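You operate a simulated robot arm through the tools that you are given. There is no shell and no other tool.

You run a simulated robot arm. Do the job below in one go: nothing can be reset, and whatever is moved stays where it is left.

## Task
Tare the steel 500 g on the tray scale, add the steel 1 kg and hold the reading.
Fine: switch on and zero first; both weights stay in the tray. Set down upright: steel weight.
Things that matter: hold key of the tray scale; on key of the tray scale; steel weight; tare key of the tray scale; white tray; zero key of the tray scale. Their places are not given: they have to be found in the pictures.

The check looks at the end state, three seconds after you hand in, the way a careful person would. Anything else that was tipped, shoved, dropped, spilled or broken makes it a failure.

## Robot
A 6-joint arm with a two-finger parallel gripper, fixed in place. Base frame: the origin is at the foot of the arm, x ahead of it, y to its left, z up; the work surface is at about z = 0.72. Lengths are in m, angles in rad, forces in N, time in s.
With the tool pointing down near the work surface it reaches from about 0.56 to 0.92 m from the base axis. Its first joint turns from -2.601 to 2.601 rad. Payload 3.43 kg.
Tool frame: the origin (TCP) lies between the finger pads and is the grasp point; the fingertips stand 0.034 m ahead of it; z points along the fingers, y is the line along which they close. Largest opening 0.128 m; finger width 0.024, thickness 0.012; the body of the gripper, 0.048 by 0.13 m, starts 0.096 m behind the TCP.
Orientation is that of the tool frame in the base frame, as [roll, pitch, yaw] about the fixed x, y, z axes, in that order (R = Rz(yaw) Ry(pitch) Rx(roll)). With the fingers straight down and closing along the base's y, the tool's x points along the base's -x, its y along +y and its z along -z.

## Interface
- The arm moves only by the tool play_rows. Its argument "increments" is a list that holds one entry, the list of rows, each a list of 7 numbers: the shift along the base's x, y, z in m, then the turn, a rotation vector about the base's x, y, z in rad, then the finger opening in m, from 0 to 0.128. In form: [[[dx, dy, dz, wx, wy, wz, fingers], ...]]. A call has 1 to 20 rows; each row shifts and turns the commanded pose from where the row before left it. A row lasts 0.2 s, in which the tool goes at most 0.05 m and 0.15 rad; a call with a longer step from one row to the next is refused whole, and so is a gripper value outside its range. A pose out of reach is approached as far as the arm can. The call stops where the force on the tool passes 40 N (or 10 N more than at its start, if that is more) or the arm is blocked; 0.2 s more then pass. The fingers move at their own pace (about 0.108 m/s each) and stop on an object; they squeeze with about 20 N. The grip force told is the motor's: it shows also when the fingers shut on nothing. Time passes only in rows, and 0.2 s behind the last, so rows that do not move let the fingers close. The reply holds the time, the measured pose of the TCP, the force on the tool along the base axes, the opening and the grip force, in the units named above and with some noise, with the torque about the TCP (base axes, N m) and any sound that the robot's microphone picked up.
- Cameras (640 x 400 px; columns grow to the right, rows downward): "scene" is fixed at [0.2207, 0.6513, 1.5232]; the picture's right is [-0.62, 0.79, 0.00], its down [0.78, 0.62, -0.05] and it looks along [-0.04, -0.03, -1.00] (base axes); focal length 363 px, centre (320, 200). "wrist" rides on the gripper at [0.076, -0.011, -0.16] in the tool frame; the picture's right is [0.15, 0.99, 0.00], its down [-0.88, 0.13, -0.46] and it looks along [-0.45, 0.07, 0.89] (tool axes); focal length 234 px, centre (320, 200).
- snapshot(camera): a new picture of that camera. It takes no simulated time.
- lift_body(by): slides the trunk up (or, below 0, down) by that many m; the arm rides with it, the base frame stays. It gives what a move gives, with no picture.
- point_at(camera, pixels): for up to 12 pixels [column, row] of the newest picture of that camera ("zoom" is the newest enlarged one), the place [x, y, z] in the base frame of the surface seen there, good to about 0.002 m. It takes no simulated time.
- zoom(camera, box): a new picture of the part [left, top, right, bottom] of that camera's present view, enlarged. It takes no simulated time.
- job_done(): hands the job in; it is judged then, once.

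Leave the gripper open and the arm clear of the work at the hand-in unless told otherwise.

The tools are called after "Request:" as name(argument=value, ...) on one line, values as JSON. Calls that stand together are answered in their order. play_rows: Moves the arm, as the interface text tells. Its arguments: {"type":"object","properties":{"increments":{"type":"array","items":{"type":"array","items":{"type":"array","items":{"type":"number"}}}}},"required":["increments"]} The other tools are called the same way: lift_body (by) slides the trunk up or down; snapshot (camera) takes a picture; point_at (camera, pixels) gives the place of the surface under pixels of a picture; zoom (camera, box) takes an enlarged picture of a part of a camera's view; job_done () hands the job in.

At the start:

```text
clock: 0.0
position: [0.2401, 0.564, 1.0773]
tcp_rot: [-3.142, -0.001, 3.14]
contact_force: [-0.4, -0.1, 1.0]
wrist_torque: [-0.01, -0.05, -0.04]
grip_width: 0.1282
grip_force: 0.1
trunk travel left (down, up): [-0.625, 0.085]
```

scene: 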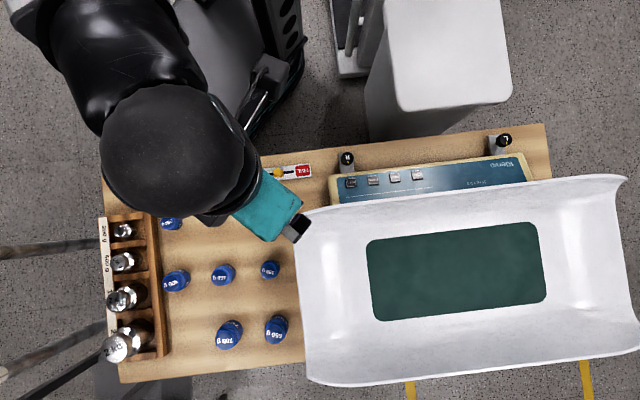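
wrist: 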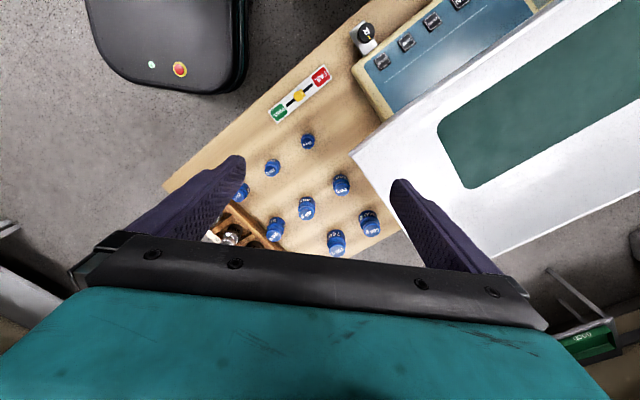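

I see a wooden rack of steel weights at left (column ~125, rows 230-345), blue weights in the middle, and the scale with its key panel at (430, 180) and white tray at (460, 280). I'll zoom on the panel and the rack to read labels.

Request:
zoom(camera="scene", box=[320, 120, 560, 270])

Request:
zoom(camera="scene", box=[80, 200, 240, 380])

Request:
zoom(camera="scene", box=[320, 140, 440, 215])

```text
2.67 times, centred on (440, 195) of scene
```

zoom: 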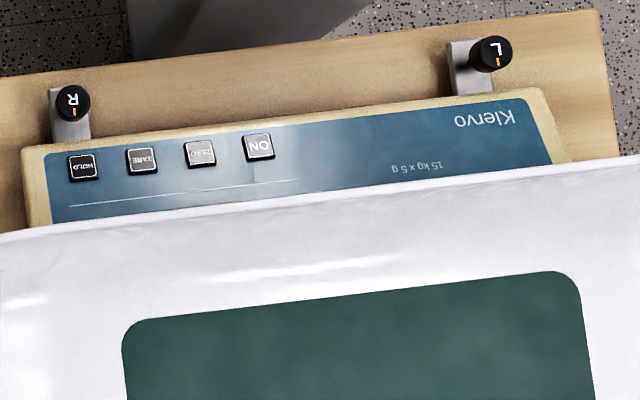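

```text
2.22 times, centred on (160, 290) of scene
```

zoom: 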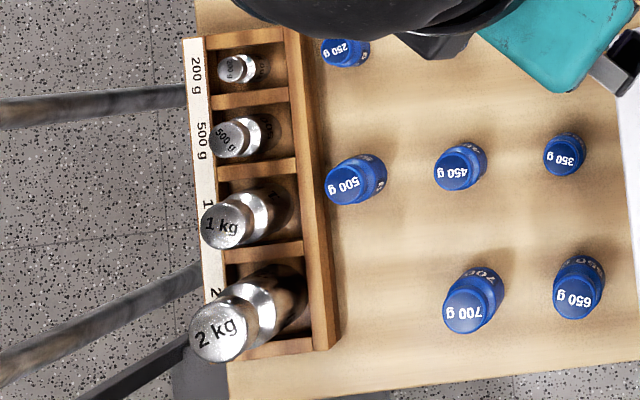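

```text
5.33 times, centred on (380, 178) of scene
```

zoom: 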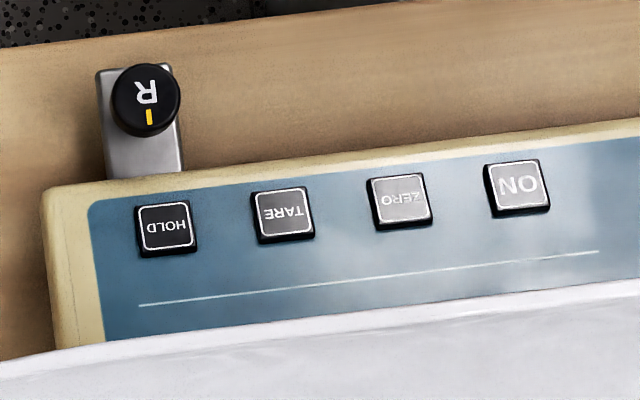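

The keys read, left to right, HOLD (351,183), TARE (373,180), ZERO (394,177), ON (417,175). I'll look at the other fixtures (the R/L knobs, the slider at (290,171)) and get positions of the keys and weights.

Request:
zoom(camera="scene", box=[250, 145, 330, 195])

Request:
point_at(camera="scene", pixels=[[351, 183], [373, 180], [395, 177], [417, 175], [347, 160], [504, 140], [380, 195], [450, 180], [460, 280], [312, 215], [320, 380], [625, 180]])

Request:
point_at(camera="scene", pixels=[[122, 230], [120, 262], [118, 300], [117, 345], [102, 230], [155, 230], [160, 350], [140, 246], [140, 280], [142, 313], [108, 365], [150, 300]])

Request:
zoom(camera="scene", box=[90, 205, 180, 295])

Request:
zoom(camera="wrist", box=[180, 80, 400, 260])

```text
8.00 times, centred on (290, 170) of scene
```

zoom: 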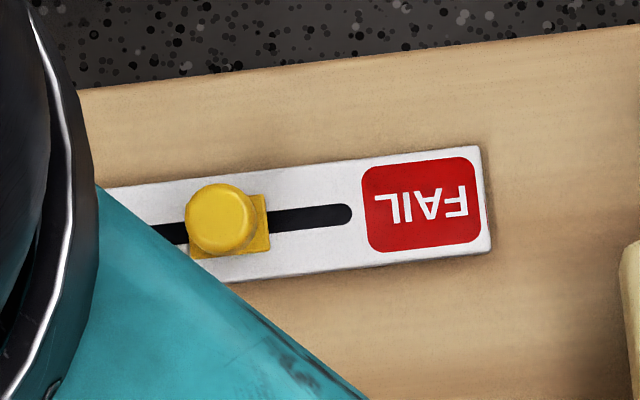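

```text
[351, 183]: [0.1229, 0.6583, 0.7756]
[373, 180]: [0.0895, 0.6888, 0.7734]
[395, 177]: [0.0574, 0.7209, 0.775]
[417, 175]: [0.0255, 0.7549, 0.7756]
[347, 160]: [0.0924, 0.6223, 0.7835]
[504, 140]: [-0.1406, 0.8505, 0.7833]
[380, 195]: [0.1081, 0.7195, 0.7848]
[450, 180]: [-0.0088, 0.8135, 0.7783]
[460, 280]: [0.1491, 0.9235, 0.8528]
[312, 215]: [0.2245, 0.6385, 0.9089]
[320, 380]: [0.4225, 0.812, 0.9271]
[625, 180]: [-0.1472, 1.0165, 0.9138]
```

```text
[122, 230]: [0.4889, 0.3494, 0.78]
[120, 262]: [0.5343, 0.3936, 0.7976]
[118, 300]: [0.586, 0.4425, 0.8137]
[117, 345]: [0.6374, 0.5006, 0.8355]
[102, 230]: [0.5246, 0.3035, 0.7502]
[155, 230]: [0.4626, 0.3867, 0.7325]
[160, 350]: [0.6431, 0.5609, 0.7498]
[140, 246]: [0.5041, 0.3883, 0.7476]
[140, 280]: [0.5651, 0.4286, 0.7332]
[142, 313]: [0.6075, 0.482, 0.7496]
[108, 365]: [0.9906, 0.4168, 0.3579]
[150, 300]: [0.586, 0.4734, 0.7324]
```

```text
4.44 times, centred on (135, 250) of scene
```

zoom: 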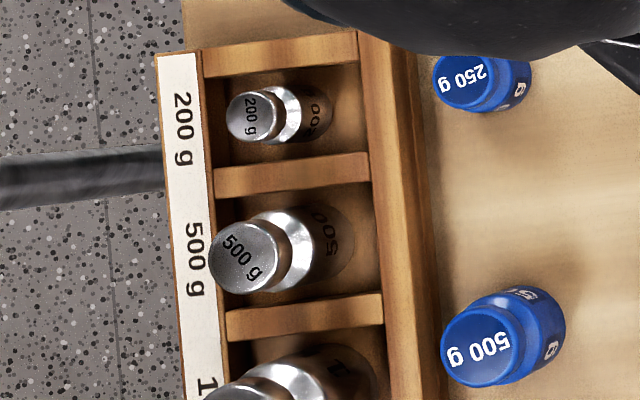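

```text
2.22 times, centred on (290, 170) of wrist
```

zoom: 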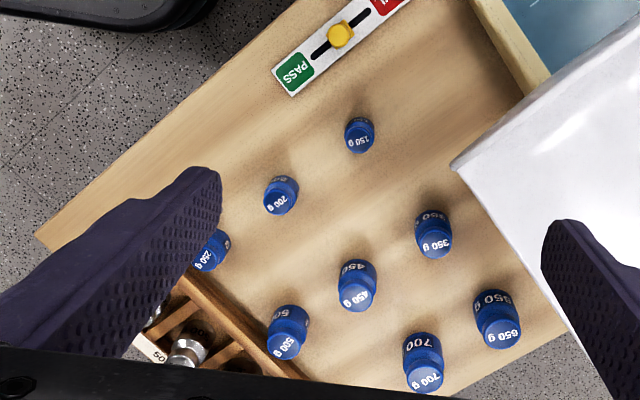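

The slider is a PASS/FAIL marker (not part of this job). Next I'll sample the tray's profile across and along, to know the rim heights and a safe set-down area.

Request:
point_at(camera="scene", pixels=[[430, 200], [430, 206], [430, 215], [430, 225], [430, 236], [432, 250], [435, 270], [440, 300], [443, 320], [446, 340], [449, 360], [451, 372]])

Request:
point_at(camera="scene", pixels=[[302, 290], [312, 290], [325, 290], [340, 290], [360, 288], [375, 285], [400, 283], [540, 265], [560, 262], [590, 260], [610, 258], [622, 257]])

Request:
point_at(camera="scene", pixels=[[340, 207], [345, 209], [350, 206], [360, 205], [370, 204], [390, 201], [410, 199], [335, 200], [340, 195], [333, 212], [315, 222], [300, 225]])

Request:
zoom(camera="scene", box=[290, 190, 410, 265])

```text
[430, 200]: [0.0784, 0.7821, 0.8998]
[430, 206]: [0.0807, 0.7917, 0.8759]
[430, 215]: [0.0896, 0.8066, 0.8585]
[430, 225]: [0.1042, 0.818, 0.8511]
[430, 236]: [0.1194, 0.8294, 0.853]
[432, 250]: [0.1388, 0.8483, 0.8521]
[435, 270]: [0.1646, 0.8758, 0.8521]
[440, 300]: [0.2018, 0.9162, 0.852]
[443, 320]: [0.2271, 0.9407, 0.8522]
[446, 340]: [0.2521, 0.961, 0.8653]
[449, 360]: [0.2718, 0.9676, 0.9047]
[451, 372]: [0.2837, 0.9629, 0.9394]
```

```text
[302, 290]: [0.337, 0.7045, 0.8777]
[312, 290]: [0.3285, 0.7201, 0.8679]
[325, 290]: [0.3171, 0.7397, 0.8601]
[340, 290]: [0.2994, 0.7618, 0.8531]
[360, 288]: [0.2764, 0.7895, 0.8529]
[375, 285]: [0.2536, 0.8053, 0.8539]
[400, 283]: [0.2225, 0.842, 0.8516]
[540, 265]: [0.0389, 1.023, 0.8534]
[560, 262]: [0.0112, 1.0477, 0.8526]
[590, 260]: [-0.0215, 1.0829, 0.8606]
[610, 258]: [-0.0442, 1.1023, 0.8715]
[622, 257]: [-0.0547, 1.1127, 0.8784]
```

```text
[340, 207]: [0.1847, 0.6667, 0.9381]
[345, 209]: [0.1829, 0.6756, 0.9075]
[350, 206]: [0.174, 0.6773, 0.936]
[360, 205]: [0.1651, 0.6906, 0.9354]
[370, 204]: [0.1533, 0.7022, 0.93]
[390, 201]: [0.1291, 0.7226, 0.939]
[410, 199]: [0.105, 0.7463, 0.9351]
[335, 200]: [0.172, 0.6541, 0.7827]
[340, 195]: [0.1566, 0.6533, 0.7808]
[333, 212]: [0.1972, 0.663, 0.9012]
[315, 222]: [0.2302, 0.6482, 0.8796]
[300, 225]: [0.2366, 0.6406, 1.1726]
```

```text
5.33 times, centred on (350, 228) of scene
```

zoom: 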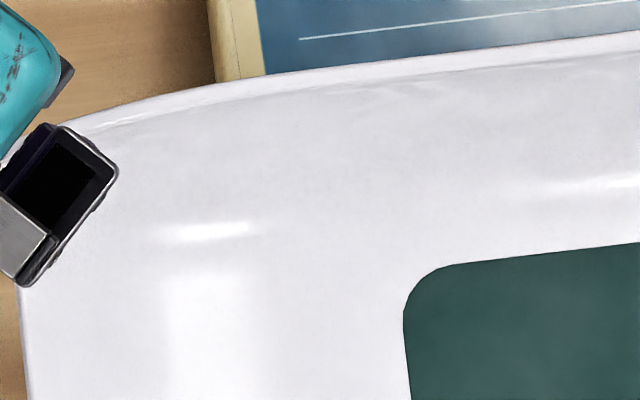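

Tray floor is at z≈0.852 with front/back rims at z≈0.94; the key row sits about 0.05 m in front of the rim at z≈0.775. I will turn the gripper 0.79 rad so its closing line runs along the key row (camera away from the tray), shut the fingers and hover above ON at (0.0255, 0.755).

Request:
play_rows(increments=[[[-0.0238, 0.0212, -0.0108, 0, 0, 0.0879, 0], [-0.0238, 0.0212, -0.0108, 0, 0, 0.0879, 0], [-0.0238, 0.0212, -0.0108, 0, 0, 0.0879, 0], [-0.0238, 0.0212, -0.0108, 0, 0, 0.0879, 0], [-0.0238, 0.0212, -0.0108, 0, 0, 0.0879, 0], [-0.0238, 0.0212, -0.0108, 0, 0, 0.0879, 0], [-0.0238, 0.0212, -0.0108, 0, 0, 0.0879, 0], [-0.0238, 0.0212, -0.0108, 0, 0, 0.0879, 0], [-0.0238, 0.0212, -0.0108, 0, 0, 0.0879, 0], [0, 0, 0, 0, 0, 0, 0]]])

```text
clock: 2.2
position: [0.0253, 0.7527, 0.9792]
tcp_rot: [-3.141, -0.002, -2.349]
contact_force: [0.1, 0.5, 0.1]
wrist_torque: [-0.05, -0.02, 0.02]
grip_width: 0.0001
grip_force: 20.1
trunk travel left (down, up): [-0.625, 0.085]
```

The tool is at (0.0253, 0.7527, 0.979), yaw -2.349, fingers shut. I'll look with both cameras before going down.

Request:
snapshot(camera="wrist")

Request:
snapshot(camera="scene")

```text
taken
```

wrist: 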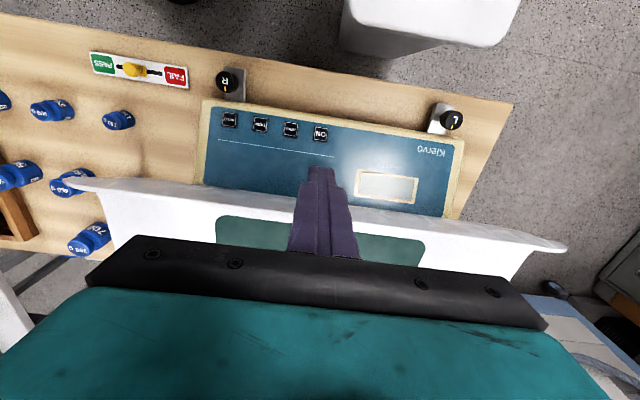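

```text
taken
```

scene: 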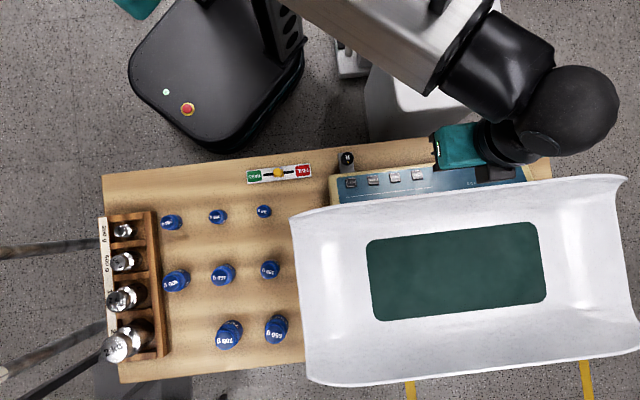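

The wrist view shows the LCD at about (388,186), under the tray's rim, and ON at (320,134). I'll measure the keys again from this view and zoom into the display.

Request:
point_at(camera="wrist", pixels=[[229, 119], [260, 124], [290, 128], [320, 133], [388, 186], [320, 168], [300, 190], [340, 195], [320, 145], [230, 205], [400, 215]])

Request:
zoom(camera="wrist", box=[200, 90, 460, 250])

```text
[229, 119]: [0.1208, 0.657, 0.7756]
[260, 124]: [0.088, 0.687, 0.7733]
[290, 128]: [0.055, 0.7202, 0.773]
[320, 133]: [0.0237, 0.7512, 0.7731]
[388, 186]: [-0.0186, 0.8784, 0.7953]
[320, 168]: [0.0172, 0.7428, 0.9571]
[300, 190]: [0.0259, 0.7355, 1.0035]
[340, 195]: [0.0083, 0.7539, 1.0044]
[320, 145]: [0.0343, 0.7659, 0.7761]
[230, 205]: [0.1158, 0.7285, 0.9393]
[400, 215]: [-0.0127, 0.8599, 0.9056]
```

```text
2.46 times, centred on (330, 170) of wrist
```

zoom: 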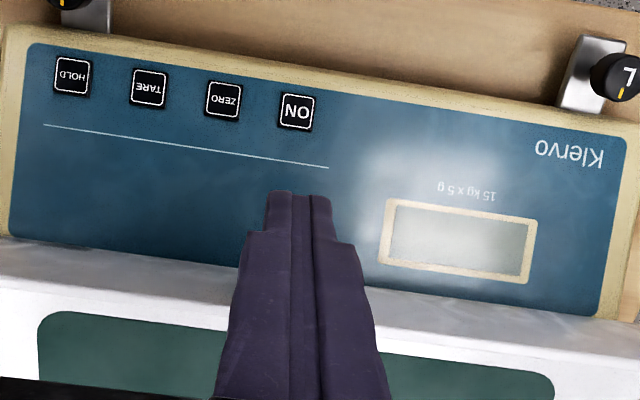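

I'd like the slope of the key panel, so I'll measure panel points in front of and behind the keys in the wrist view and the key-top size in a closer zoom.

Request:
point_at(camera="wrist", pixels=[[275, 112], [275, 125], [274, 140], [272, 155], [270, 172], [268, 182], [215, 108], [213, 130], [210, 150], [207, 175], [400, 145], [420, 145]])

Request:
zoom(camera="wrist", box=[280, 110, 360, 160])

```text
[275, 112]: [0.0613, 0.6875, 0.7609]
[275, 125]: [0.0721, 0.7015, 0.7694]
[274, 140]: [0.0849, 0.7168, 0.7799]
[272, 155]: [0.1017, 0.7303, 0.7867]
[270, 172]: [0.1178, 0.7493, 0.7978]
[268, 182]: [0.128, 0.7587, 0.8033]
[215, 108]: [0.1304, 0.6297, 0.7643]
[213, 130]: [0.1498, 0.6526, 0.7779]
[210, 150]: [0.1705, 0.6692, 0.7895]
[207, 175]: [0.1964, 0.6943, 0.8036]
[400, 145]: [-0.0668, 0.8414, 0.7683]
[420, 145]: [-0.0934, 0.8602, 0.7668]
```

```text
8.00 times, centred on (320, 135) of wrist
```

zoom: 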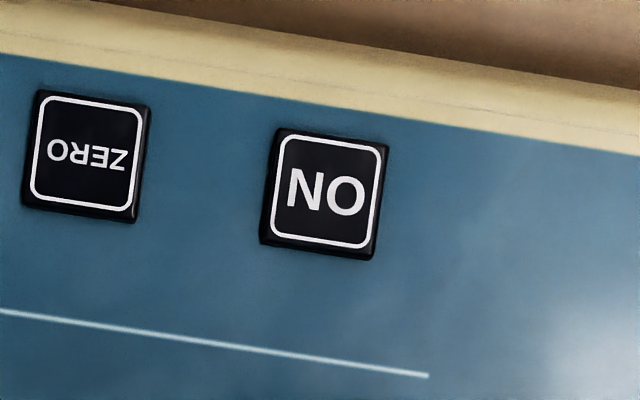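

The panel rises about 0.43 per metre (≈0.4 rad), so a straight-down press would hit the panel behind the key. I'll tilt the tool 0.4 rad so it meets the keys square (wrist leaning away from the tray) and stop 3 cm short of ON.

Request:
play_rows(increments=[[[-0.0061, -0.0058, 0, 0.0947, -0.0939, 0, 0], [-0.0061, -0.0058, 0, 0.0947, -0.0939, 0, 0], [-0.0061, -0.0058, 0, 0.0947, -0.0939, 0, 0], [0, 0, -0.0364, 0, 0, 0, 0], [0, 0, -0.0364, 0, 0, 0, 0], [0, 0, -0.0364, 0, 0, 0, 0], [0, 0, -0.0364, 0, 0, 0, 0], [0, 0, 0, 0, 0, 0, 0]]])

Request:
snapshot(camera="wrist")

Request:
snapshot(camera="scene")

```text
clock: 4.0
position: [0.0089, 0.7366, 0.8342]
tcp_rot: [3.141, 0.401, -2.35]
contact_force: [0.4, -0.6, -1.2]
wrist_torque: [0.02, 0.02, -0.01]
grip_width: 0.0
grip_force: 20.2
trunk travel left (down, up): [-0.625, 0.085]
```

```text
taken
```

wrist: 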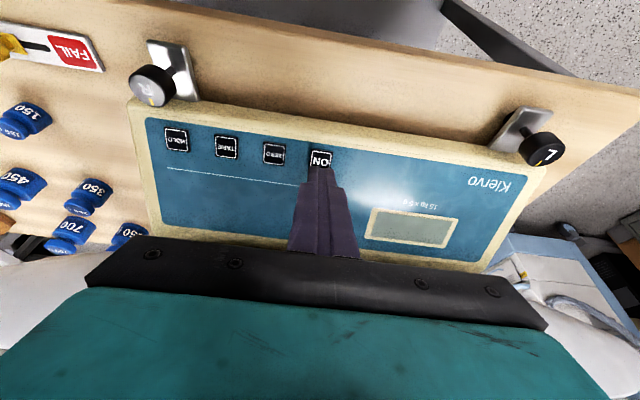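

```text
taken
```

scene: 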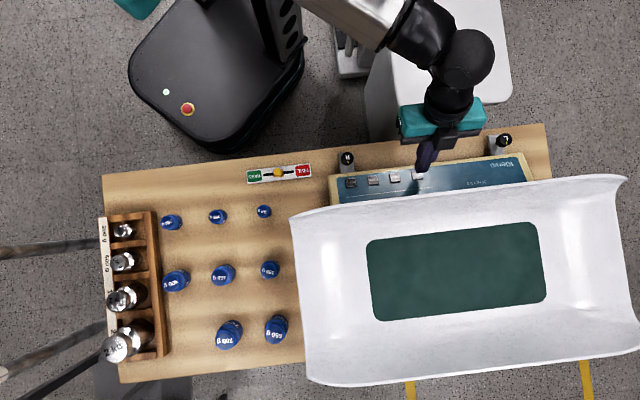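

The tilt looks right and the fingertips point at ON. I'll re-measure the keys from this closer view.

Request:
zoom(camera="wrist", box=[150, 110, 358, 240])

Request:
point_at(camera="wrist", pixels=[[177, 140], [227, 147], [274, 153], [320, 158], [298, 170], [250, 160], [297, 145], [410, 228]])

```text
3.08 times, centred on (254, 175) of wrist
```

zoom: 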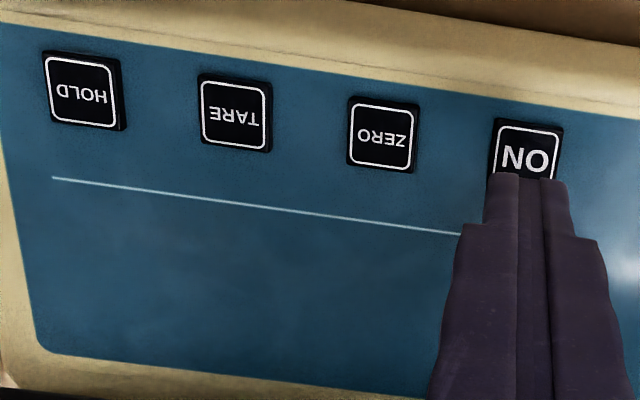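

```text
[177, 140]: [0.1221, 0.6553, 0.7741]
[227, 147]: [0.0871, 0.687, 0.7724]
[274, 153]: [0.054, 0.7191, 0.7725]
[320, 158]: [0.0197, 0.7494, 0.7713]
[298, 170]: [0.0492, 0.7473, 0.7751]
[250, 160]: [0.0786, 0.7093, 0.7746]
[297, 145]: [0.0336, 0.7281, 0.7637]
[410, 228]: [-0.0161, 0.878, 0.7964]
```

Predicted contact is about 4–5 mm too far toward the tray, so I'll shift back (-0.003,-0.003), then advance along the tool axis toward ON, slowly near contact.

Request:
play_rows(increments=[[[-0.003, -0.003, 0, 0, 0, 0, 0], [0.0033, 0.0033, -0.01105, 0, 0, 0, 0], [0.0033, 0.0033, -0.01105, 0, 0, 0, 0], [0.00055, 0.00055, -0.00184, 0, 0, 0, 0], [0.00055, 0.00055, -0.00184, 0, 0, 0, 0], [0, 0, 0, 0, 0, 0, 0]]])

Request:
zoom(camera="wrist", box=[240, 110, 480, 260])

```text
clock: 5.4
position: [0.0132, 0.7431, 0.8083]
tcp_rot: [-3.141, 0.399, -2.35]
contact_force: [0.0, 0.0, 0.0]
wrist_torque: [0.01, 0.0, -0.03]
grip_width: 0.0
grip_force: 20.1
trunk travel left (down, up): [-0.625, 0.085]
```

```text
2.67 times, centred on (360, 185) of wrist
```

zoom: 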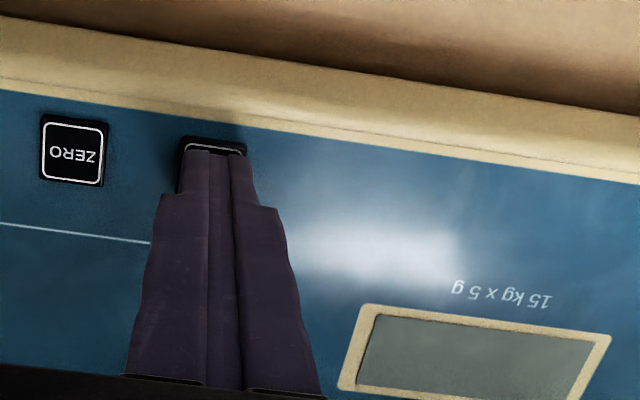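

The fingertips sit over the ON key, not yet touching (force 0). I'll go forward 1 mm at a time, 4 mm.

Request:
play_rows(increments=[[[0.000275, 0.000275, -0.00092, 0, 0, 0, 0], [0.000275, 0.000275, -0.00092, 0, 0, 0, 0], [0.000275, 0.000275, -0.00092, 0, 0, 0, 0], [0.000275, 0.000275, -0.00092, 0, 0, 0, 0]]])

Request:
zoom(camera="wrist", box=[240, 110, 480, 260])

```text
clock: 6.4
position: [0.0141, 0.7437, 0.8053]
tcp_rot: [-3.141, 0.399, -2.351]
contact_force: [-0.9, 0.5, 2.1]
wrist_torque: [0.01, 0.01, 0.01]
grip_width: 0.0
grip_force: 19.8
trunk travel left (down, up): [-0.625, 0.085]
heard: click
```

```text
2.67 times, centred on (360, 185) of wrist
```

zoom: 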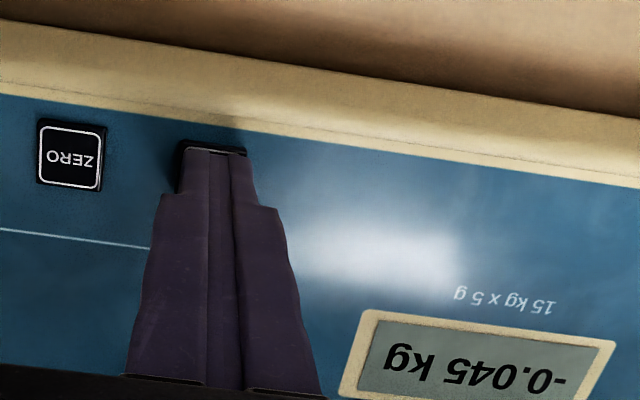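

A click was heard and the LCD now reads -0.045 kg: it's on. I'll back off 2.5 cm, slide along the row to above ZERO, and check.

Request:
play_rows(increments=[[[-0.00137, -0.00138, 0.0046, 0, 0, 0, 0], [-0.0055, -0.0055, 0.0184, 0, 0, 0, 0], [0.0161, -0.0161, 0, 0, 0, 0, 0], [0.0161, -0.0161, 0, 0, 0, 0, 0], [0, 0, 0, 0, 0, 0, 0]]])

Request:
zoom(camera="wrist", box=[200, 110, 520, 310])

```text
clock: 7.6
position: [0.0397, 0.7054, 0.8271]
tcp_rot: [-3.141, 0.399, -2.348]
contact_force: [-0.2, -0.6, 0.4]
wrist_torque: [-0.02, -0.02, 0.02]
grip_width: 0.0
grip_force: 20.0
trunk travel left (down, up): [-0.625, 0.085]
```

```text
2.00 times, centred on (360, 210) of wrist
```

zoom: 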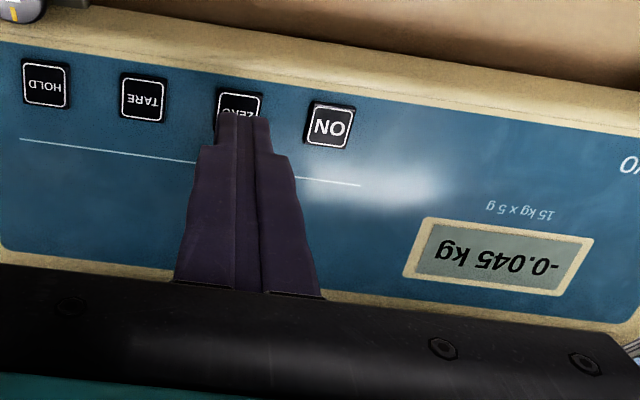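

ZERO is straight ahead of the tips; the LCD reads -0.045 kg steadily. Now pressing ZERO: 19 mm quickly, then 1 mm steps.

Request:
play_rows(increments=[[[0.0026, 0.0026, -0.00875, 0, 0, 0, 0], [0.0026, 0.0026, -0.00875, 0, 0, 0, 0], [0.000275, 0.000275, -0.00092, 0, 0, 0, 0], [0.000275, 0.000275, -0.00092, 0, 0, 0, 0], [0.000275, 0.000275, -0.00092, 0, 0, 0, 0], [0.000275, 0.000275, -0.00092, 0, 0, 0, 0], [0.000275, 0.000275, -0.00092, 0, 0, 0, 0]]])

Request:
zoom(camera="wrist", box=[200, 110, 520, 310])

```text
clock: 9.2
position: [0.0452, 0.7108, 0.8052]
tcp_rot: [3.141, 0.401, -2.349]
contact_force: [0.2, 0.5, -0.4]
wrist_torque: [0.02, 0.01, 0.01]
grip_width: 0.0
grip_force: 20.5
trunk travel left (down, up): [-0.625, 0.085]
```

```text
2.00 times, centred on (360, 210) of wrist
```

zoom: 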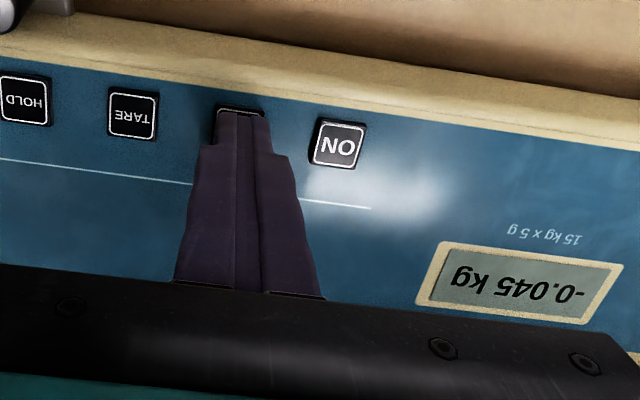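

No contact yet; LCD still -0.045 kg. I'll continue 1 mm at a time, 3 mm.

Request:
play_rows(increments=[[[0.000275, 0.000275, -0.00092, 0, 0, 0, 0], [0.000275, 0.000275, -0.00092, 0, 0, 0, 0], [0.000275, 0.000275, -0.00092, 0, 0, 0, 0]]])

Request:
zoom(camera="wrist", box=[200, 110, 520, 310])

```text
clock: 10.0
position: [0.0468, 0.7109, 0.8034]
tcp_rot: [-3.141, 0.4, -2.35]
contact_force: [-2.6, -1.7, 3.5]
wrist_torque: [-0.02, 0.09, -0.01]
grip_width: 0.0
grip_force: 20.0
trunk travel left (down, up): [-0.625, 0.085]
heard: click
```

```text
2.00 times, centred on (360, 210) of wrist
```

zoom: 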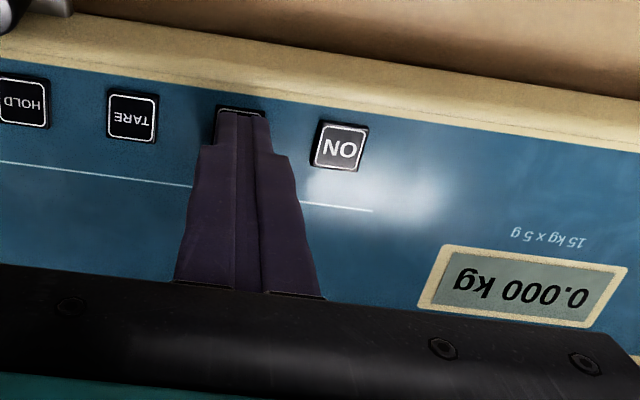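

A click, and the LCD reads 0.000 kg: zeroed. The rack is in clear view for the scene camera now, so I'll measure the 500 g and 1 kg weights in an enlarged picture before moving.

Request:
zoom(camera="scene", box=[90, 210, 186, 306])

Request:
zoom(camera="scene", box=[90, 240, 170, 320])

```text
4.17 times, centred on (138, 258) of scene
```

zoom: 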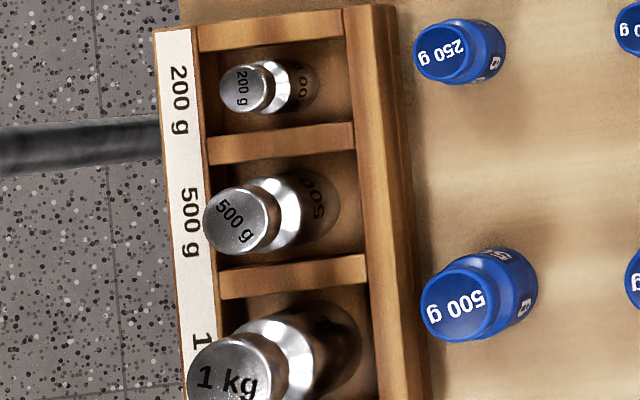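

```text
5.00 times, centred on (130, 280) of scene
```

zoom: 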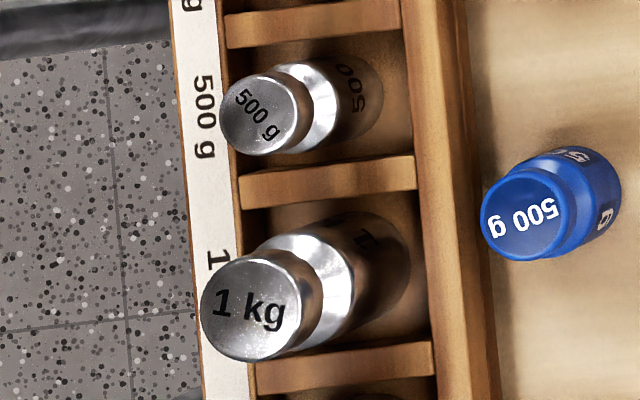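

I'll take places of the knob tops, shoulders, and rack walls in this last enlarged picture.

Request:
point_at(camera="zoom", pixels=[[258, 116], [228, 120], [290, 112], [325, 92], [345, 90], [252, 307], [208, 312], [294, 302], [345, 275], [375, 260], [330, 175], [300, 200]])

Request:
point_at(camera="zoom", pixels=[[258, 80], [262, 150], [246, 260], [258, 354], [320, 30], [325, 375], [195, 100], [210, 320], [430, 200], [450, 200], [395, 145], [400, 230]])

```text
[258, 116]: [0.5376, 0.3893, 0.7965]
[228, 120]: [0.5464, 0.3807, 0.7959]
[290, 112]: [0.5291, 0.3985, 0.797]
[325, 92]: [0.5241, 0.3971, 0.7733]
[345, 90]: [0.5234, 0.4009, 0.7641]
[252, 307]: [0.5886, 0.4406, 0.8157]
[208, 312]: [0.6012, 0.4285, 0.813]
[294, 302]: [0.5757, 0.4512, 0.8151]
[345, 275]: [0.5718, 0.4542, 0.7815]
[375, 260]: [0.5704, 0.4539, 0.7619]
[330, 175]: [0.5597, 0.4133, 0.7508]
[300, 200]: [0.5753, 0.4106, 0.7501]
```

```text
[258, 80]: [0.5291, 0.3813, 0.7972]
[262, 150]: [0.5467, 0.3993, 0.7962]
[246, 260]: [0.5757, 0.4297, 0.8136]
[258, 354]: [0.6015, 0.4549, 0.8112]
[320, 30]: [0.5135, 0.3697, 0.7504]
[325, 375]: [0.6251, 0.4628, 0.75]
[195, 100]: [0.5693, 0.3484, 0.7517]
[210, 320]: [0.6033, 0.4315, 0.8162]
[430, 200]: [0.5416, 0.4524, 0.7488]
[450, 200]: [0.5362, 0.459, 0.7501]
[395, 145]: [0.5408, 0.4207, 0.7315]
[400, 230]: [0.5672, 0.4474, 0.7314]
```

The 500 g weight stands at (0.538, 0.390), top z 0.797, shoulder ~0.773; the 1 kg at (0.5885, 0.440), top 0.815. Rack walls top out at 0.750. Next: back off ZERO, raise, straighten the tool, travel high to above the 500 g, opening to 0.08.

Request:
play_rows(increments=[[[-0.00137, -0.00138, 0.0046, 0, 0, 0, 0], [-0.0082, -0.0083, 0.0276, 0, 0, 0, 0], [0, 0, 0.045, -0.0947, 0.0939, 0, 0], [0, 0, 0.045, -0.0947, 0.0939, 0, 0], [0, 0, 0.045, -0.0947, 0.0939, 0, 0], [0.03856, -0.02398, 0, 0, 0, 0, 0], [0.03856, -0.02398, 0, 0, 0, 0, 0], [0.03856, -0.02398, 0, 0, 0, 0, 0], [0.03856, -0.02398, 0, 0, 0, 0, 0], [0.03856, -0.02398, 0, 0, 0, 0, 0.08], [0.03856, -0.02398, 0, 0, 0, 0, 0.08], [0.03856, -0.02398, 0, 0, 0, 0, 0.08], [0.03856, -0.02398, 0, 0, 0, 0, 0.08], [0.03856, -0.02398, 0, 0, 0, 0, 0.08], [0.03856, -0.02398, 0, 0, 0, 0, 0.08], [0.03856, -0.02398, 0, 0, 0, 0, 0.08], [0.03856, -0.02398, 0, 0, 0, 0, 0.08], [0.03856, -0.02398, 0, 0, 0, 0, 0.08], [0, 0, 0, 0, 0, 0, 0.08]]])

Request:
snapshot(camera="wrist")

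Request:
snapshot(camera="scene")

```text
clock: 14.0
position: [0.5392, 0.3914, 0.9714]
tcp_rot: [-3.141, 0.001, -2.35]
contact_force: [-0.3, 0.0, 0.8]
wrist_torque: [0.04, -0.01, -0.02]
grip_width: 0.0801
grip_force: 0.0
trunk travel left (down, up): [-0.625, 0.085]
```

```text
taken
```

wrist: 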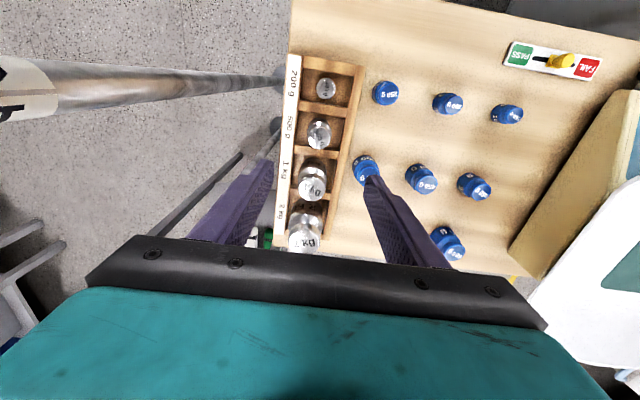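

```text
taken
```

scene: 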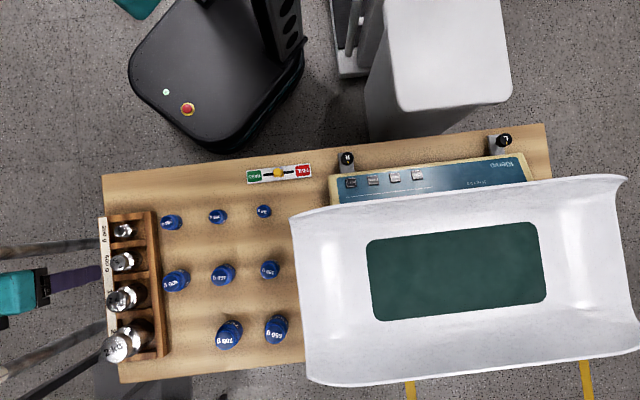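

The tool is over the rack. I'll check where the blue 500 g weight and others lie relative to the right-hand finger path, and re-measure the steel tops in the wrist view.

Request:
point_at(camera="wrist", pixels=[[318, 128], [314, 171], [308, 213], [365, 168], [385, 92], [320, 142], [313, 186], [326, 87]])

Request:
zoom(camera="wrist", box=[260, 50, 420, 250])

Request:
point_at(camera="scene", pixels=[[172, 282], [180, 279], [169, 222]])

```text
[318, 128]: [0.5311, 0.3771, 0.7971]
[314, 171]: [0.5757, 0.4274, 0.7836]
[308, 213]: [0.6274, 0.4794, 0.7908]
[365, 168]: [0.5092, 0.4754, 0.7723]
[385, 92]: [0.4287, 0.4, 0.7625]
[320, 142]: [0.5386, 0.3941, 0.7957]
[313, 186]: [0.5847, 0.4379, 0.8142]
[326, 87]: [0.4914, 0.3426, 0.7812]
```

```text
2.00 times, centred on (340, 150) of wrist
```

zoom: 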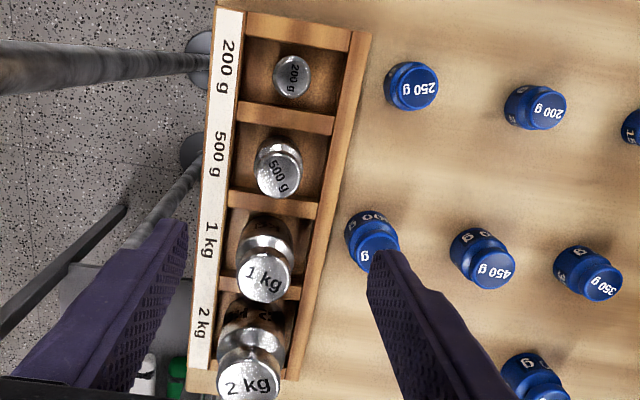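

```text
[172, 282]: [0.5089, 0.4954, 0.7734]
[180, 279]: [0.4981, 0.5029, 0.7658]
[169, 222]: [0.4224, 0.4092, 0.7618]
```

The blue 500 g at (0.508, 0.487) is clear of the finger path. Descending to z 0.789 (tips 5 mm above the rack walls) around the steel 500 g with a 0.07 opening.

Request:
play_rows(increments=[[[0, 0, -0.04, 0, 0, 0, 0.07], [0, 0, -0.04, 0, 0, 0, 0.07], [0, 0, -0.04, 0, 0, 0, 0.07], [0, 0, -0.04, 0, 0, 0, 0.07], [0, 0, -0.0107, 0, 0, 0, 0.07], [0, 0, -0.0107, 0, 0, 0, 0.07], [0, 0, 0, 0, 0, 0, 0.07]]])

Request:
snapshot(camera="wrist")

Request:
snapshot(camera="scene")

```text
clock: 15.6
position: [0.54, 0.3912, 0.7884]
tcp_rot: [-3.141, 0.002, -2.349]
contact_force: [-0.6, -0.2, 0.6]
wrist_torque: [0.0, -0.02, -0.01]
grip_width: 0.0701
grip_force: 0.1
trunk travel left (down, up): [-0.625, 0.085]
```

```text
taken
```

wrist: 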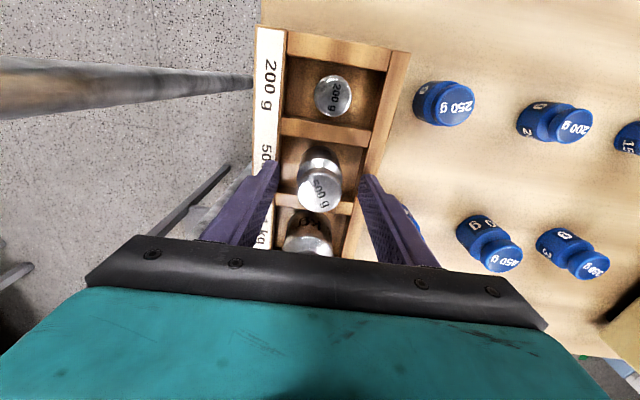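

```text
taken
```

scene: 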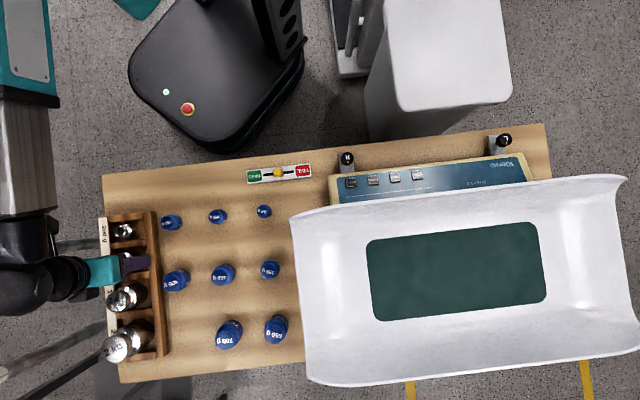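

The steel 500 g is between the fingers. I'll check its centring in an enlarged view before closing.

Request:
zoom(camera="wrist", box=[240, 130, 400, 260])

Request:
point_at(camera="wrist", pixels=[[319, 193], [300, 193], [338, 190], [319, 175], [319, 209], [318, 160]])

```text
3.08 times, centred on (320, 195) of wrist
```

zoom: 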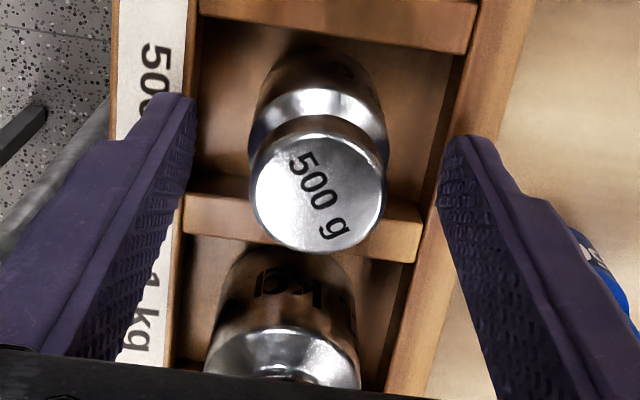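

```text
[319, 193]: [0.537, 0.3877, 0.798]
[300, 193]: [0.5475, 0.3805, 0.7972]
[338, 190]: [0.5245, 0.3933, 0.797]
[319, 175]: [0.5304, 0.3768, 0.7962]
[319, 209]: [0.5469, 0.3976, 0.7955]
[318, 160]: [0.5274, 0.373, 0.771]
```

Well centred (knob at (0.5375, 0.3885)). Closing the fingers on the 500 g body.

Request:
play_rows(increments=[[[0, 0, 0, 0, 0, 0, 0.045], [0, 0, 0, 0, 0, 0, 0.02], [0, 0, 0, 0, 0, 0, 0.02], [0, 0, 0, 0, 0, 0, 0.02]]])

Request:
zoom(camera="wrist", box=[240, 130, 400, 260])

```text
clock: 16.6
position: [0.5397, 0.3909, 0.7882]
tcp_rot: [-3.141, 0.002, -2.35]
contact_force: [0.6, -1.1, -0.4]
wrist_torque: [-0.04, -0.02, 0.01]
grip_width: 0.0374
grip_force: 20.2
trunk travel left (down, up): [-0.625, 0.085]
```

```text
3.08 times, centred on (320, 195) of wrist
```

zoom: 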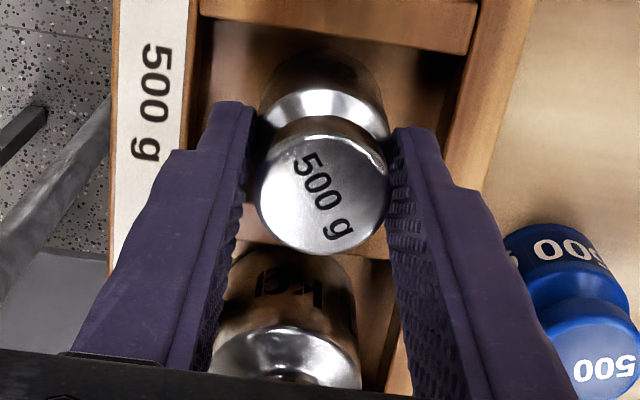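

Gripped at 0.0374 m (body diameter), 20 N. Lifting slowly to test the hold.

Request:
play_rows(increments=[[[0, 0, 0.005, 0, 0, 0, 0.02], [0, 0, 0.01, 0, 0, 0, 0.02], [0, 0, 0.02, 0, 0, 0, 0.02], [0, 0, 0.03, 0, 0, 0, 0.02], [0, 0, 0.02, 0, 0, 0, 0.02], [0, 0, 0, 0, 0, 0, 0.02]]])

Request:
snapshot(camera="wrist")

```text
clock: 18.0
position: [0.5401, 0.3903, 0.8739]
tcp_rot: [-3.14, -0.001, -2.35]
contact_force: [0.7, 0.6, -3.9]
wrist_torque: [0.0, 0.0, 0.01]
grip_width: 0.0321
grip_force: 20.0
trunk travel left (down, up): [-0.625, 0.085]
```

```text
taken
```

wrist: 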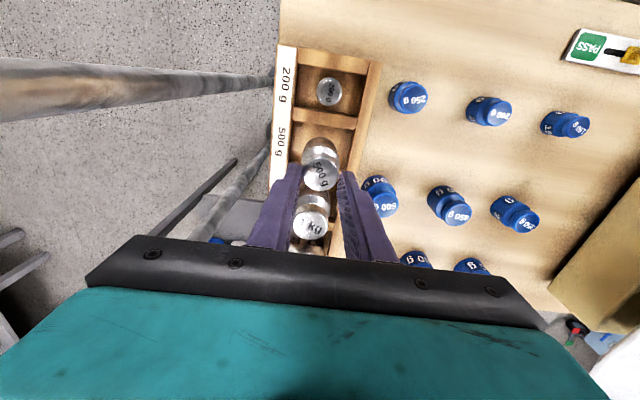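

The opening shrank to 0.0321, so the fingers slid up from the body; the weight (≈4–5 N) is still held. I'll look closely.

Request:
zoom(camera="wrist", box=[270, 120, 370, 220])

Request:
point_at(camera="wrist", pixels=[[320, 175], [320, 165], [320, 185], [318, 152], [322, 142]])

Request:
zoom(camera="scene", box=[60, 200, 220, 320])

```text
4.00 times, centred on (320, 170) of wrist
```

zoom: 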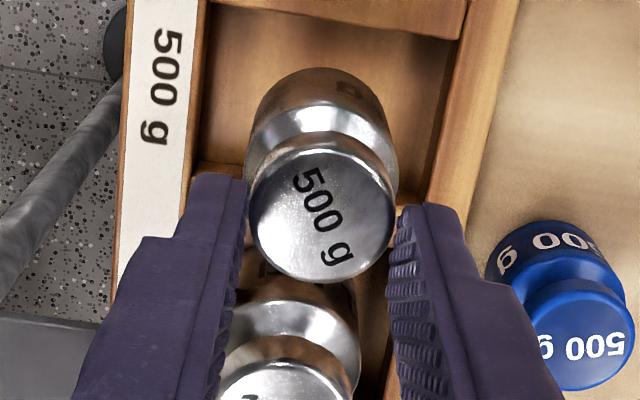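

```text
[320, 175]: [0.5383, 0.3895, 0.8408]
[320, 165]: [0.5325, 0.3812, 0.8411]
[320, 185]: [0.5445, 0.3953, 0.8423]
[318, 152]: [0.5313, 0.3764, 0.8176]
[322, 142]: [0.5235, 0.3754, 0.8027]
```

```text
3.33 times, centred on (140, 260) of scene
```

zoom: 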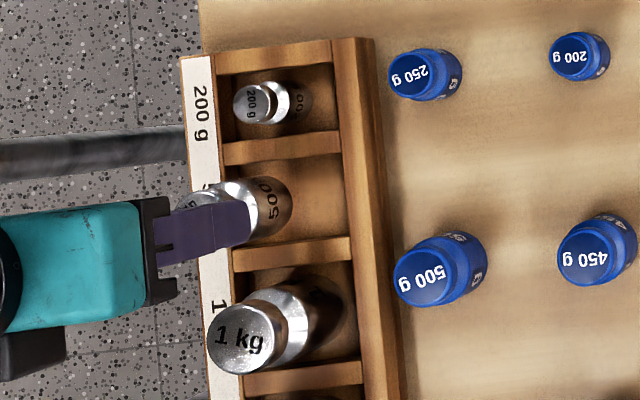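

The fingertips now hold only the knob's very edge (top z≈0.841, tips ≈0.840): the weight slid down about 4 cm in the grip. I'll lower it straight back into its slot (about 4.5 cm) gently before regrasping.

Request:
play_rows(increments=[[[0, 0, -0.006, 0, 0, 0, 0.02], [0, 0, -0.01, 0, 0, 0, 0.02], [0, 0, -0.01, 0, 0, 0, 0.02], [0, 0, -0.008, 0, 0, 0, 0.02], [0, 0, -0.004, 0, 0, 0, 0.02], [0, 0, -0.002, 0, 0, 0, 0.02]]])

Request:
zoom(camera="wrist", box=[240, 110, 400, 230])

```text
clock: 19.4
position: [0.539, 0.3922, 0.8336]
tcp_rot: [3.142, 0.0, -2.349]
contact_force: [0.0, -0.1, -4.8]
wrist_torque: [0.03, 0.0, 0.01]
grip_width: 0.0321
grip_force: 20.1
trunk travel left (down, up): [-0.625, 0.085]
```

```text
3.33 times, centred on (320, 170) of wrist
```

zoom: 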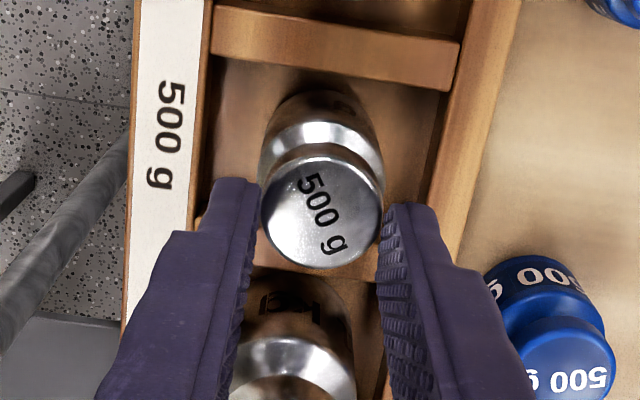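

Still held (4.8 N), width steady. Continuing down in 1–2 mm steps until the floor takes the load.

Request:
play_rows(increments=[[[0, 0, -0.0015, 0, 0, 0, 0.02], [0, 0, -0.0015, 0, 0, 0, 0.02], [0, 0, -0.001, 0, 0, 0, 0.02]]])

Request:
point_at(camera="wrist", pixels=[[318, 175], [318, 182], [317, 150]])

```text
clock: 20.2
position: [0.5403, 0.3897, 0.8298]
tcp_rot: [-3.141, 0.001, -2.348]
contact_force: [-0.6, 0.4, -4.5]
wrist_torque: [-0.02, -0.01, -0.02]
grip_width: 0.032
grip_force: 19.8
trunk travel left (down, up): [-0.625, 0.085]
```

```text
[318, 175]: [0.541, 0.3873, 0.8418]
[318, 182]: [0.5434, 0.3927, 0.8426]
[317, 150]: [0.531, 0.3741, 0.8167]
```

I'll take a fresh wrist picture to measure the knob top's height now.

Request:
snapshot(camera="wrist")

Request:
point_at(camera="wrist", pixels=[[318, 172], [318, 180], [310, 175], [328, 175], [318, 148]])

```text
taken
```

wrist: 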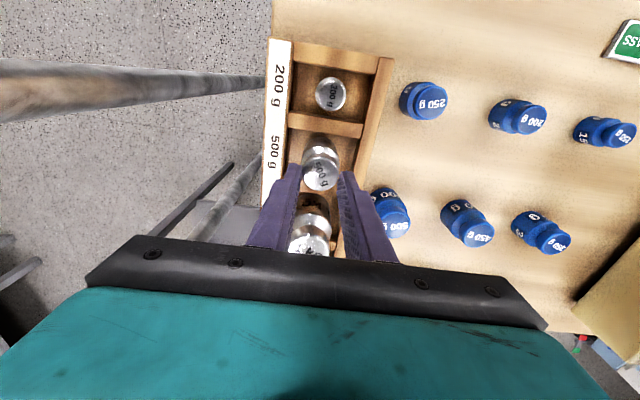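

```text
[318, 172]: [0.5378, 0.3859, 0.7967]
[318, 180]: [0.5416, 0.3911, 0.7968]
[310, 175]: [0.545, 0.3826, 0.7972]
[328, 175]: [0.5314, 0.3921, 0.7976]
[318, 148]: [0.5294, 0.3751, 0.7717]
```

The knob top is back at z 0.797, i.e. the weight is standing on its slot floor again. One more millimetre down, then I open and look.

Request:
play_rows(increments=[[[0, 0, -0.001, 0, 0, 0, 0.02], [0, 0, 0, 0, 0, 0, 0.036], [0, 0, 0, 0, 0, 0, 0.07], [0, 0, 0, 0, 0, 0, 0.07]]])

Request:
snapshot(camera="wrist")

Request:
zoom(camera="scene", box=[90, 265, 170, 315])

```text
clock: 21.2
position: [0.5383, 0.3899, 0.8277]
tcp_rot: [3.141, 0.001, -2.349]
contact_force: [-0.2, 0.0, -0.5]
wrist_torque: [-0.01, 0.01, 0.02]
grip_width: 0.0699
grip_force: 0.0
trunk travel left (down, up): [-0.625, 0.085]
```

```text
taken
```

wrist: 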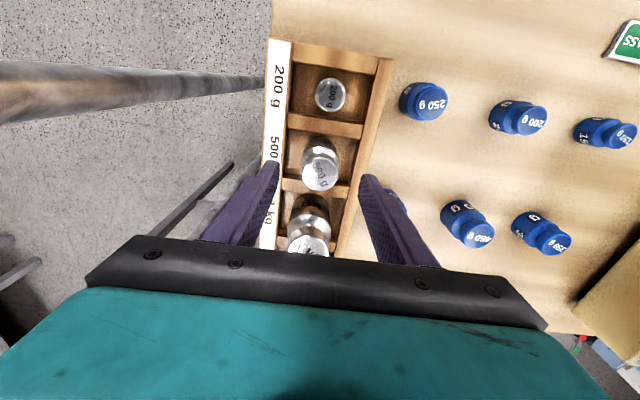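

```text
8.00 times, centred on (130, 290) of scene
```

zoom: 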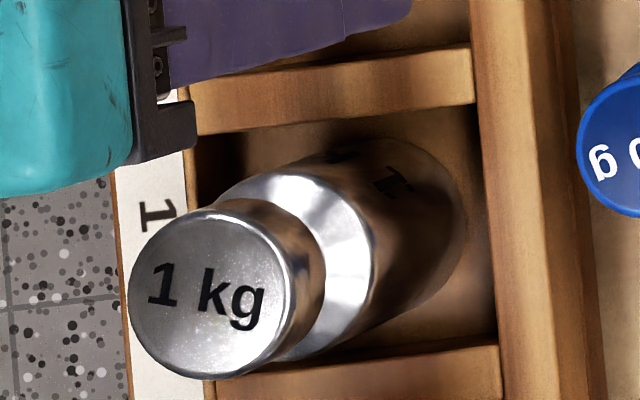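

The 500 g stands upright in its slot again. To learn the weights' profile, I'll measure points down the side of the 1 kg in this enlarged picture.

Request:
point_at(camera="zoom", pixels=[[205, 292], [283, 258], [295, 252], [308, 247], [318, 242], [328, 238], [340, 233], [355, 227], [368, 221], [385, 213], [410, 200], [440, 188]])

Request:
zoom(camera="wrist", box=[280, 120, 360, 200])

Request:
point_at(camera="zoom", pixels=[[320, 60], [320, 80], [320, 100], [320, 115], [320, 130], [320, 145], [320, 155], [320, 165], [320, 180], [320, 240], [320, 310], [320, 340]])

```text
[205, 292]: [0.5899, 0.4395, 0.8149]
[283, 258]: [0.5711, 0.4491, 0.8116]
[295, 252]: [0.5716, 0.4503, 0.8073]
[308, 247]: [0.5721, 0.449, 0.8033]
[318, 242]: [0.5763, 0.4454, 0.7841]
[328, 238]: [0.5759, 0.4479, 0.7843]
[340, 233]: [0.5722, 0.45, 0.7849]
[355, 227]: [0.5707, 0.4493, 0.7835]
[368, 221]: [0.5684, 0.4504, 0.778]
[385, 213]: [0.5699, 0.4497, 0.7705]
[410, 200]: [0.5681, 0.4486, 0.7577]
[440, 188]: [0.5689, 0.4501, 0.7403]
```

```text
5.00 times, centred on (320, 160) of wrist
```

zoom: 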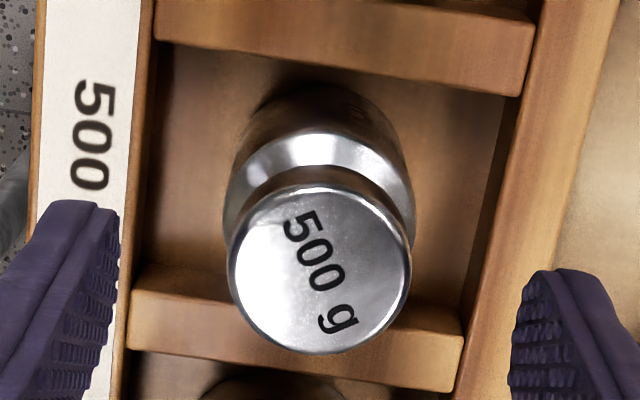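

```text
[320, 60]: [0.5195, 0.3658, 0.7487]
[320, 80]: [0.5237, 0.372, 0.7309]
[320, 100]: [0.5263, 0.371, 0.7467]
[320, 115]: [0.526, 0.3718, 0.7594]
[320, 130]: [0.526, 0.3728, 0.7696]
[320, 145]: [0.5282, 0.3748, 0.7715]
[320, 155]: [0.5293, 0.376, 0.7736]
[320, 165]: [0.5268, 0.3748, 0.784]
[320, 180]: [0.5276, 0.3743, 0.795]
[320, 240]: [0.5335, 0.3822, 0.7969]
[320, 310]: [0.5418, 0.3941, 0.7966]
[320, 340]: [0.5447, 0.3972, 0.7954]
```

Profile: plain cylinder body up to z≈0.771 (500 g), flat shoulder, then a knob of 0.032 m. So the grip simply slipped during a rather brisk lift. I'll regrip a little deeper (tips 2 mm above the rack walls), squeeze longer, and lift very slowly as a test.

Request:
play_rows(increments=[[[-0.0005, -0.0015, -0.01, 0, 0, 0, 0.07], [0, 0, -0.015, 0, 0, 0, 0.07], [0, 0, -0.012, 0, 0, 0, 0.07], [0, 0, -0.0054, 0, 0, 0, 0.07], [0, 0, 0, 0, 0, 0, 0.045], [0, 0, 0, 0, 0, 0, 0.0], [0, 0, 0, 0, 0, 0, 0.0], [0, 0, 0, 0, 0, 0, 0.0], [0, 0, 0, 0, 0, 0, 0.0]]])

Request:
play_rows(increments=[[[0, 0, 0.0005, 0, 0, 0, 0.0], [0, 0, 0.001, 0, 0, 0, 0.0], [0, 0, 0.001, 0, 0, 0, 0.0], [0, 0, 0.001, 0, 0, 0, 0.0], [0, 0, 0.001, 0, 0, 0, 0.0], [0, 0, 0, 0, 0, 0, 0.0]]])

Request:
snapshot(camera="wrist")

```text
clock: 23.2
position: [0.5384, 0.3887, 0.7856]
tcp_rot: [3.141, -0.001, -2.349]
contact_force: [0.2, 1.0, 0.2]
wrist_torque: [0.07, -0.01, -0.02]
grip_width: 0.037
grip_force: 20.0
trunk travel left (down, up): [-0.625, 0.085]
```

```text
clock: 24.6
position: [0.5378, 0.389, 0.7914]
tcp_rot: [3.141, 0.0, -2.35]
contact_force: [0.0, -0.4, -5.4]
wrist_torque: [-0.05, -0.02, 0.03]
grip_width: 0.0372
grip_force: 19.6
trunk travel left (down, up): [-0.625, 0.085]
```

```text
taken
```

wrist: 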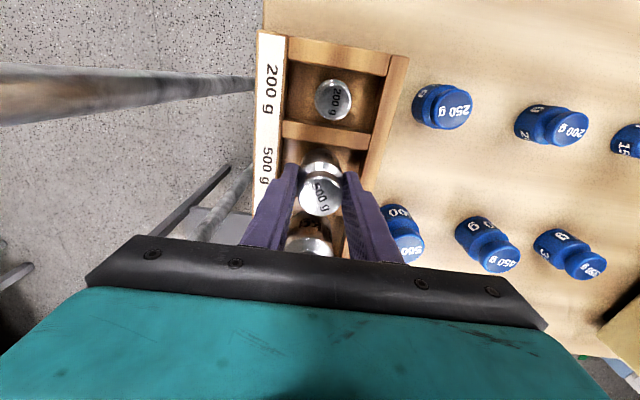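

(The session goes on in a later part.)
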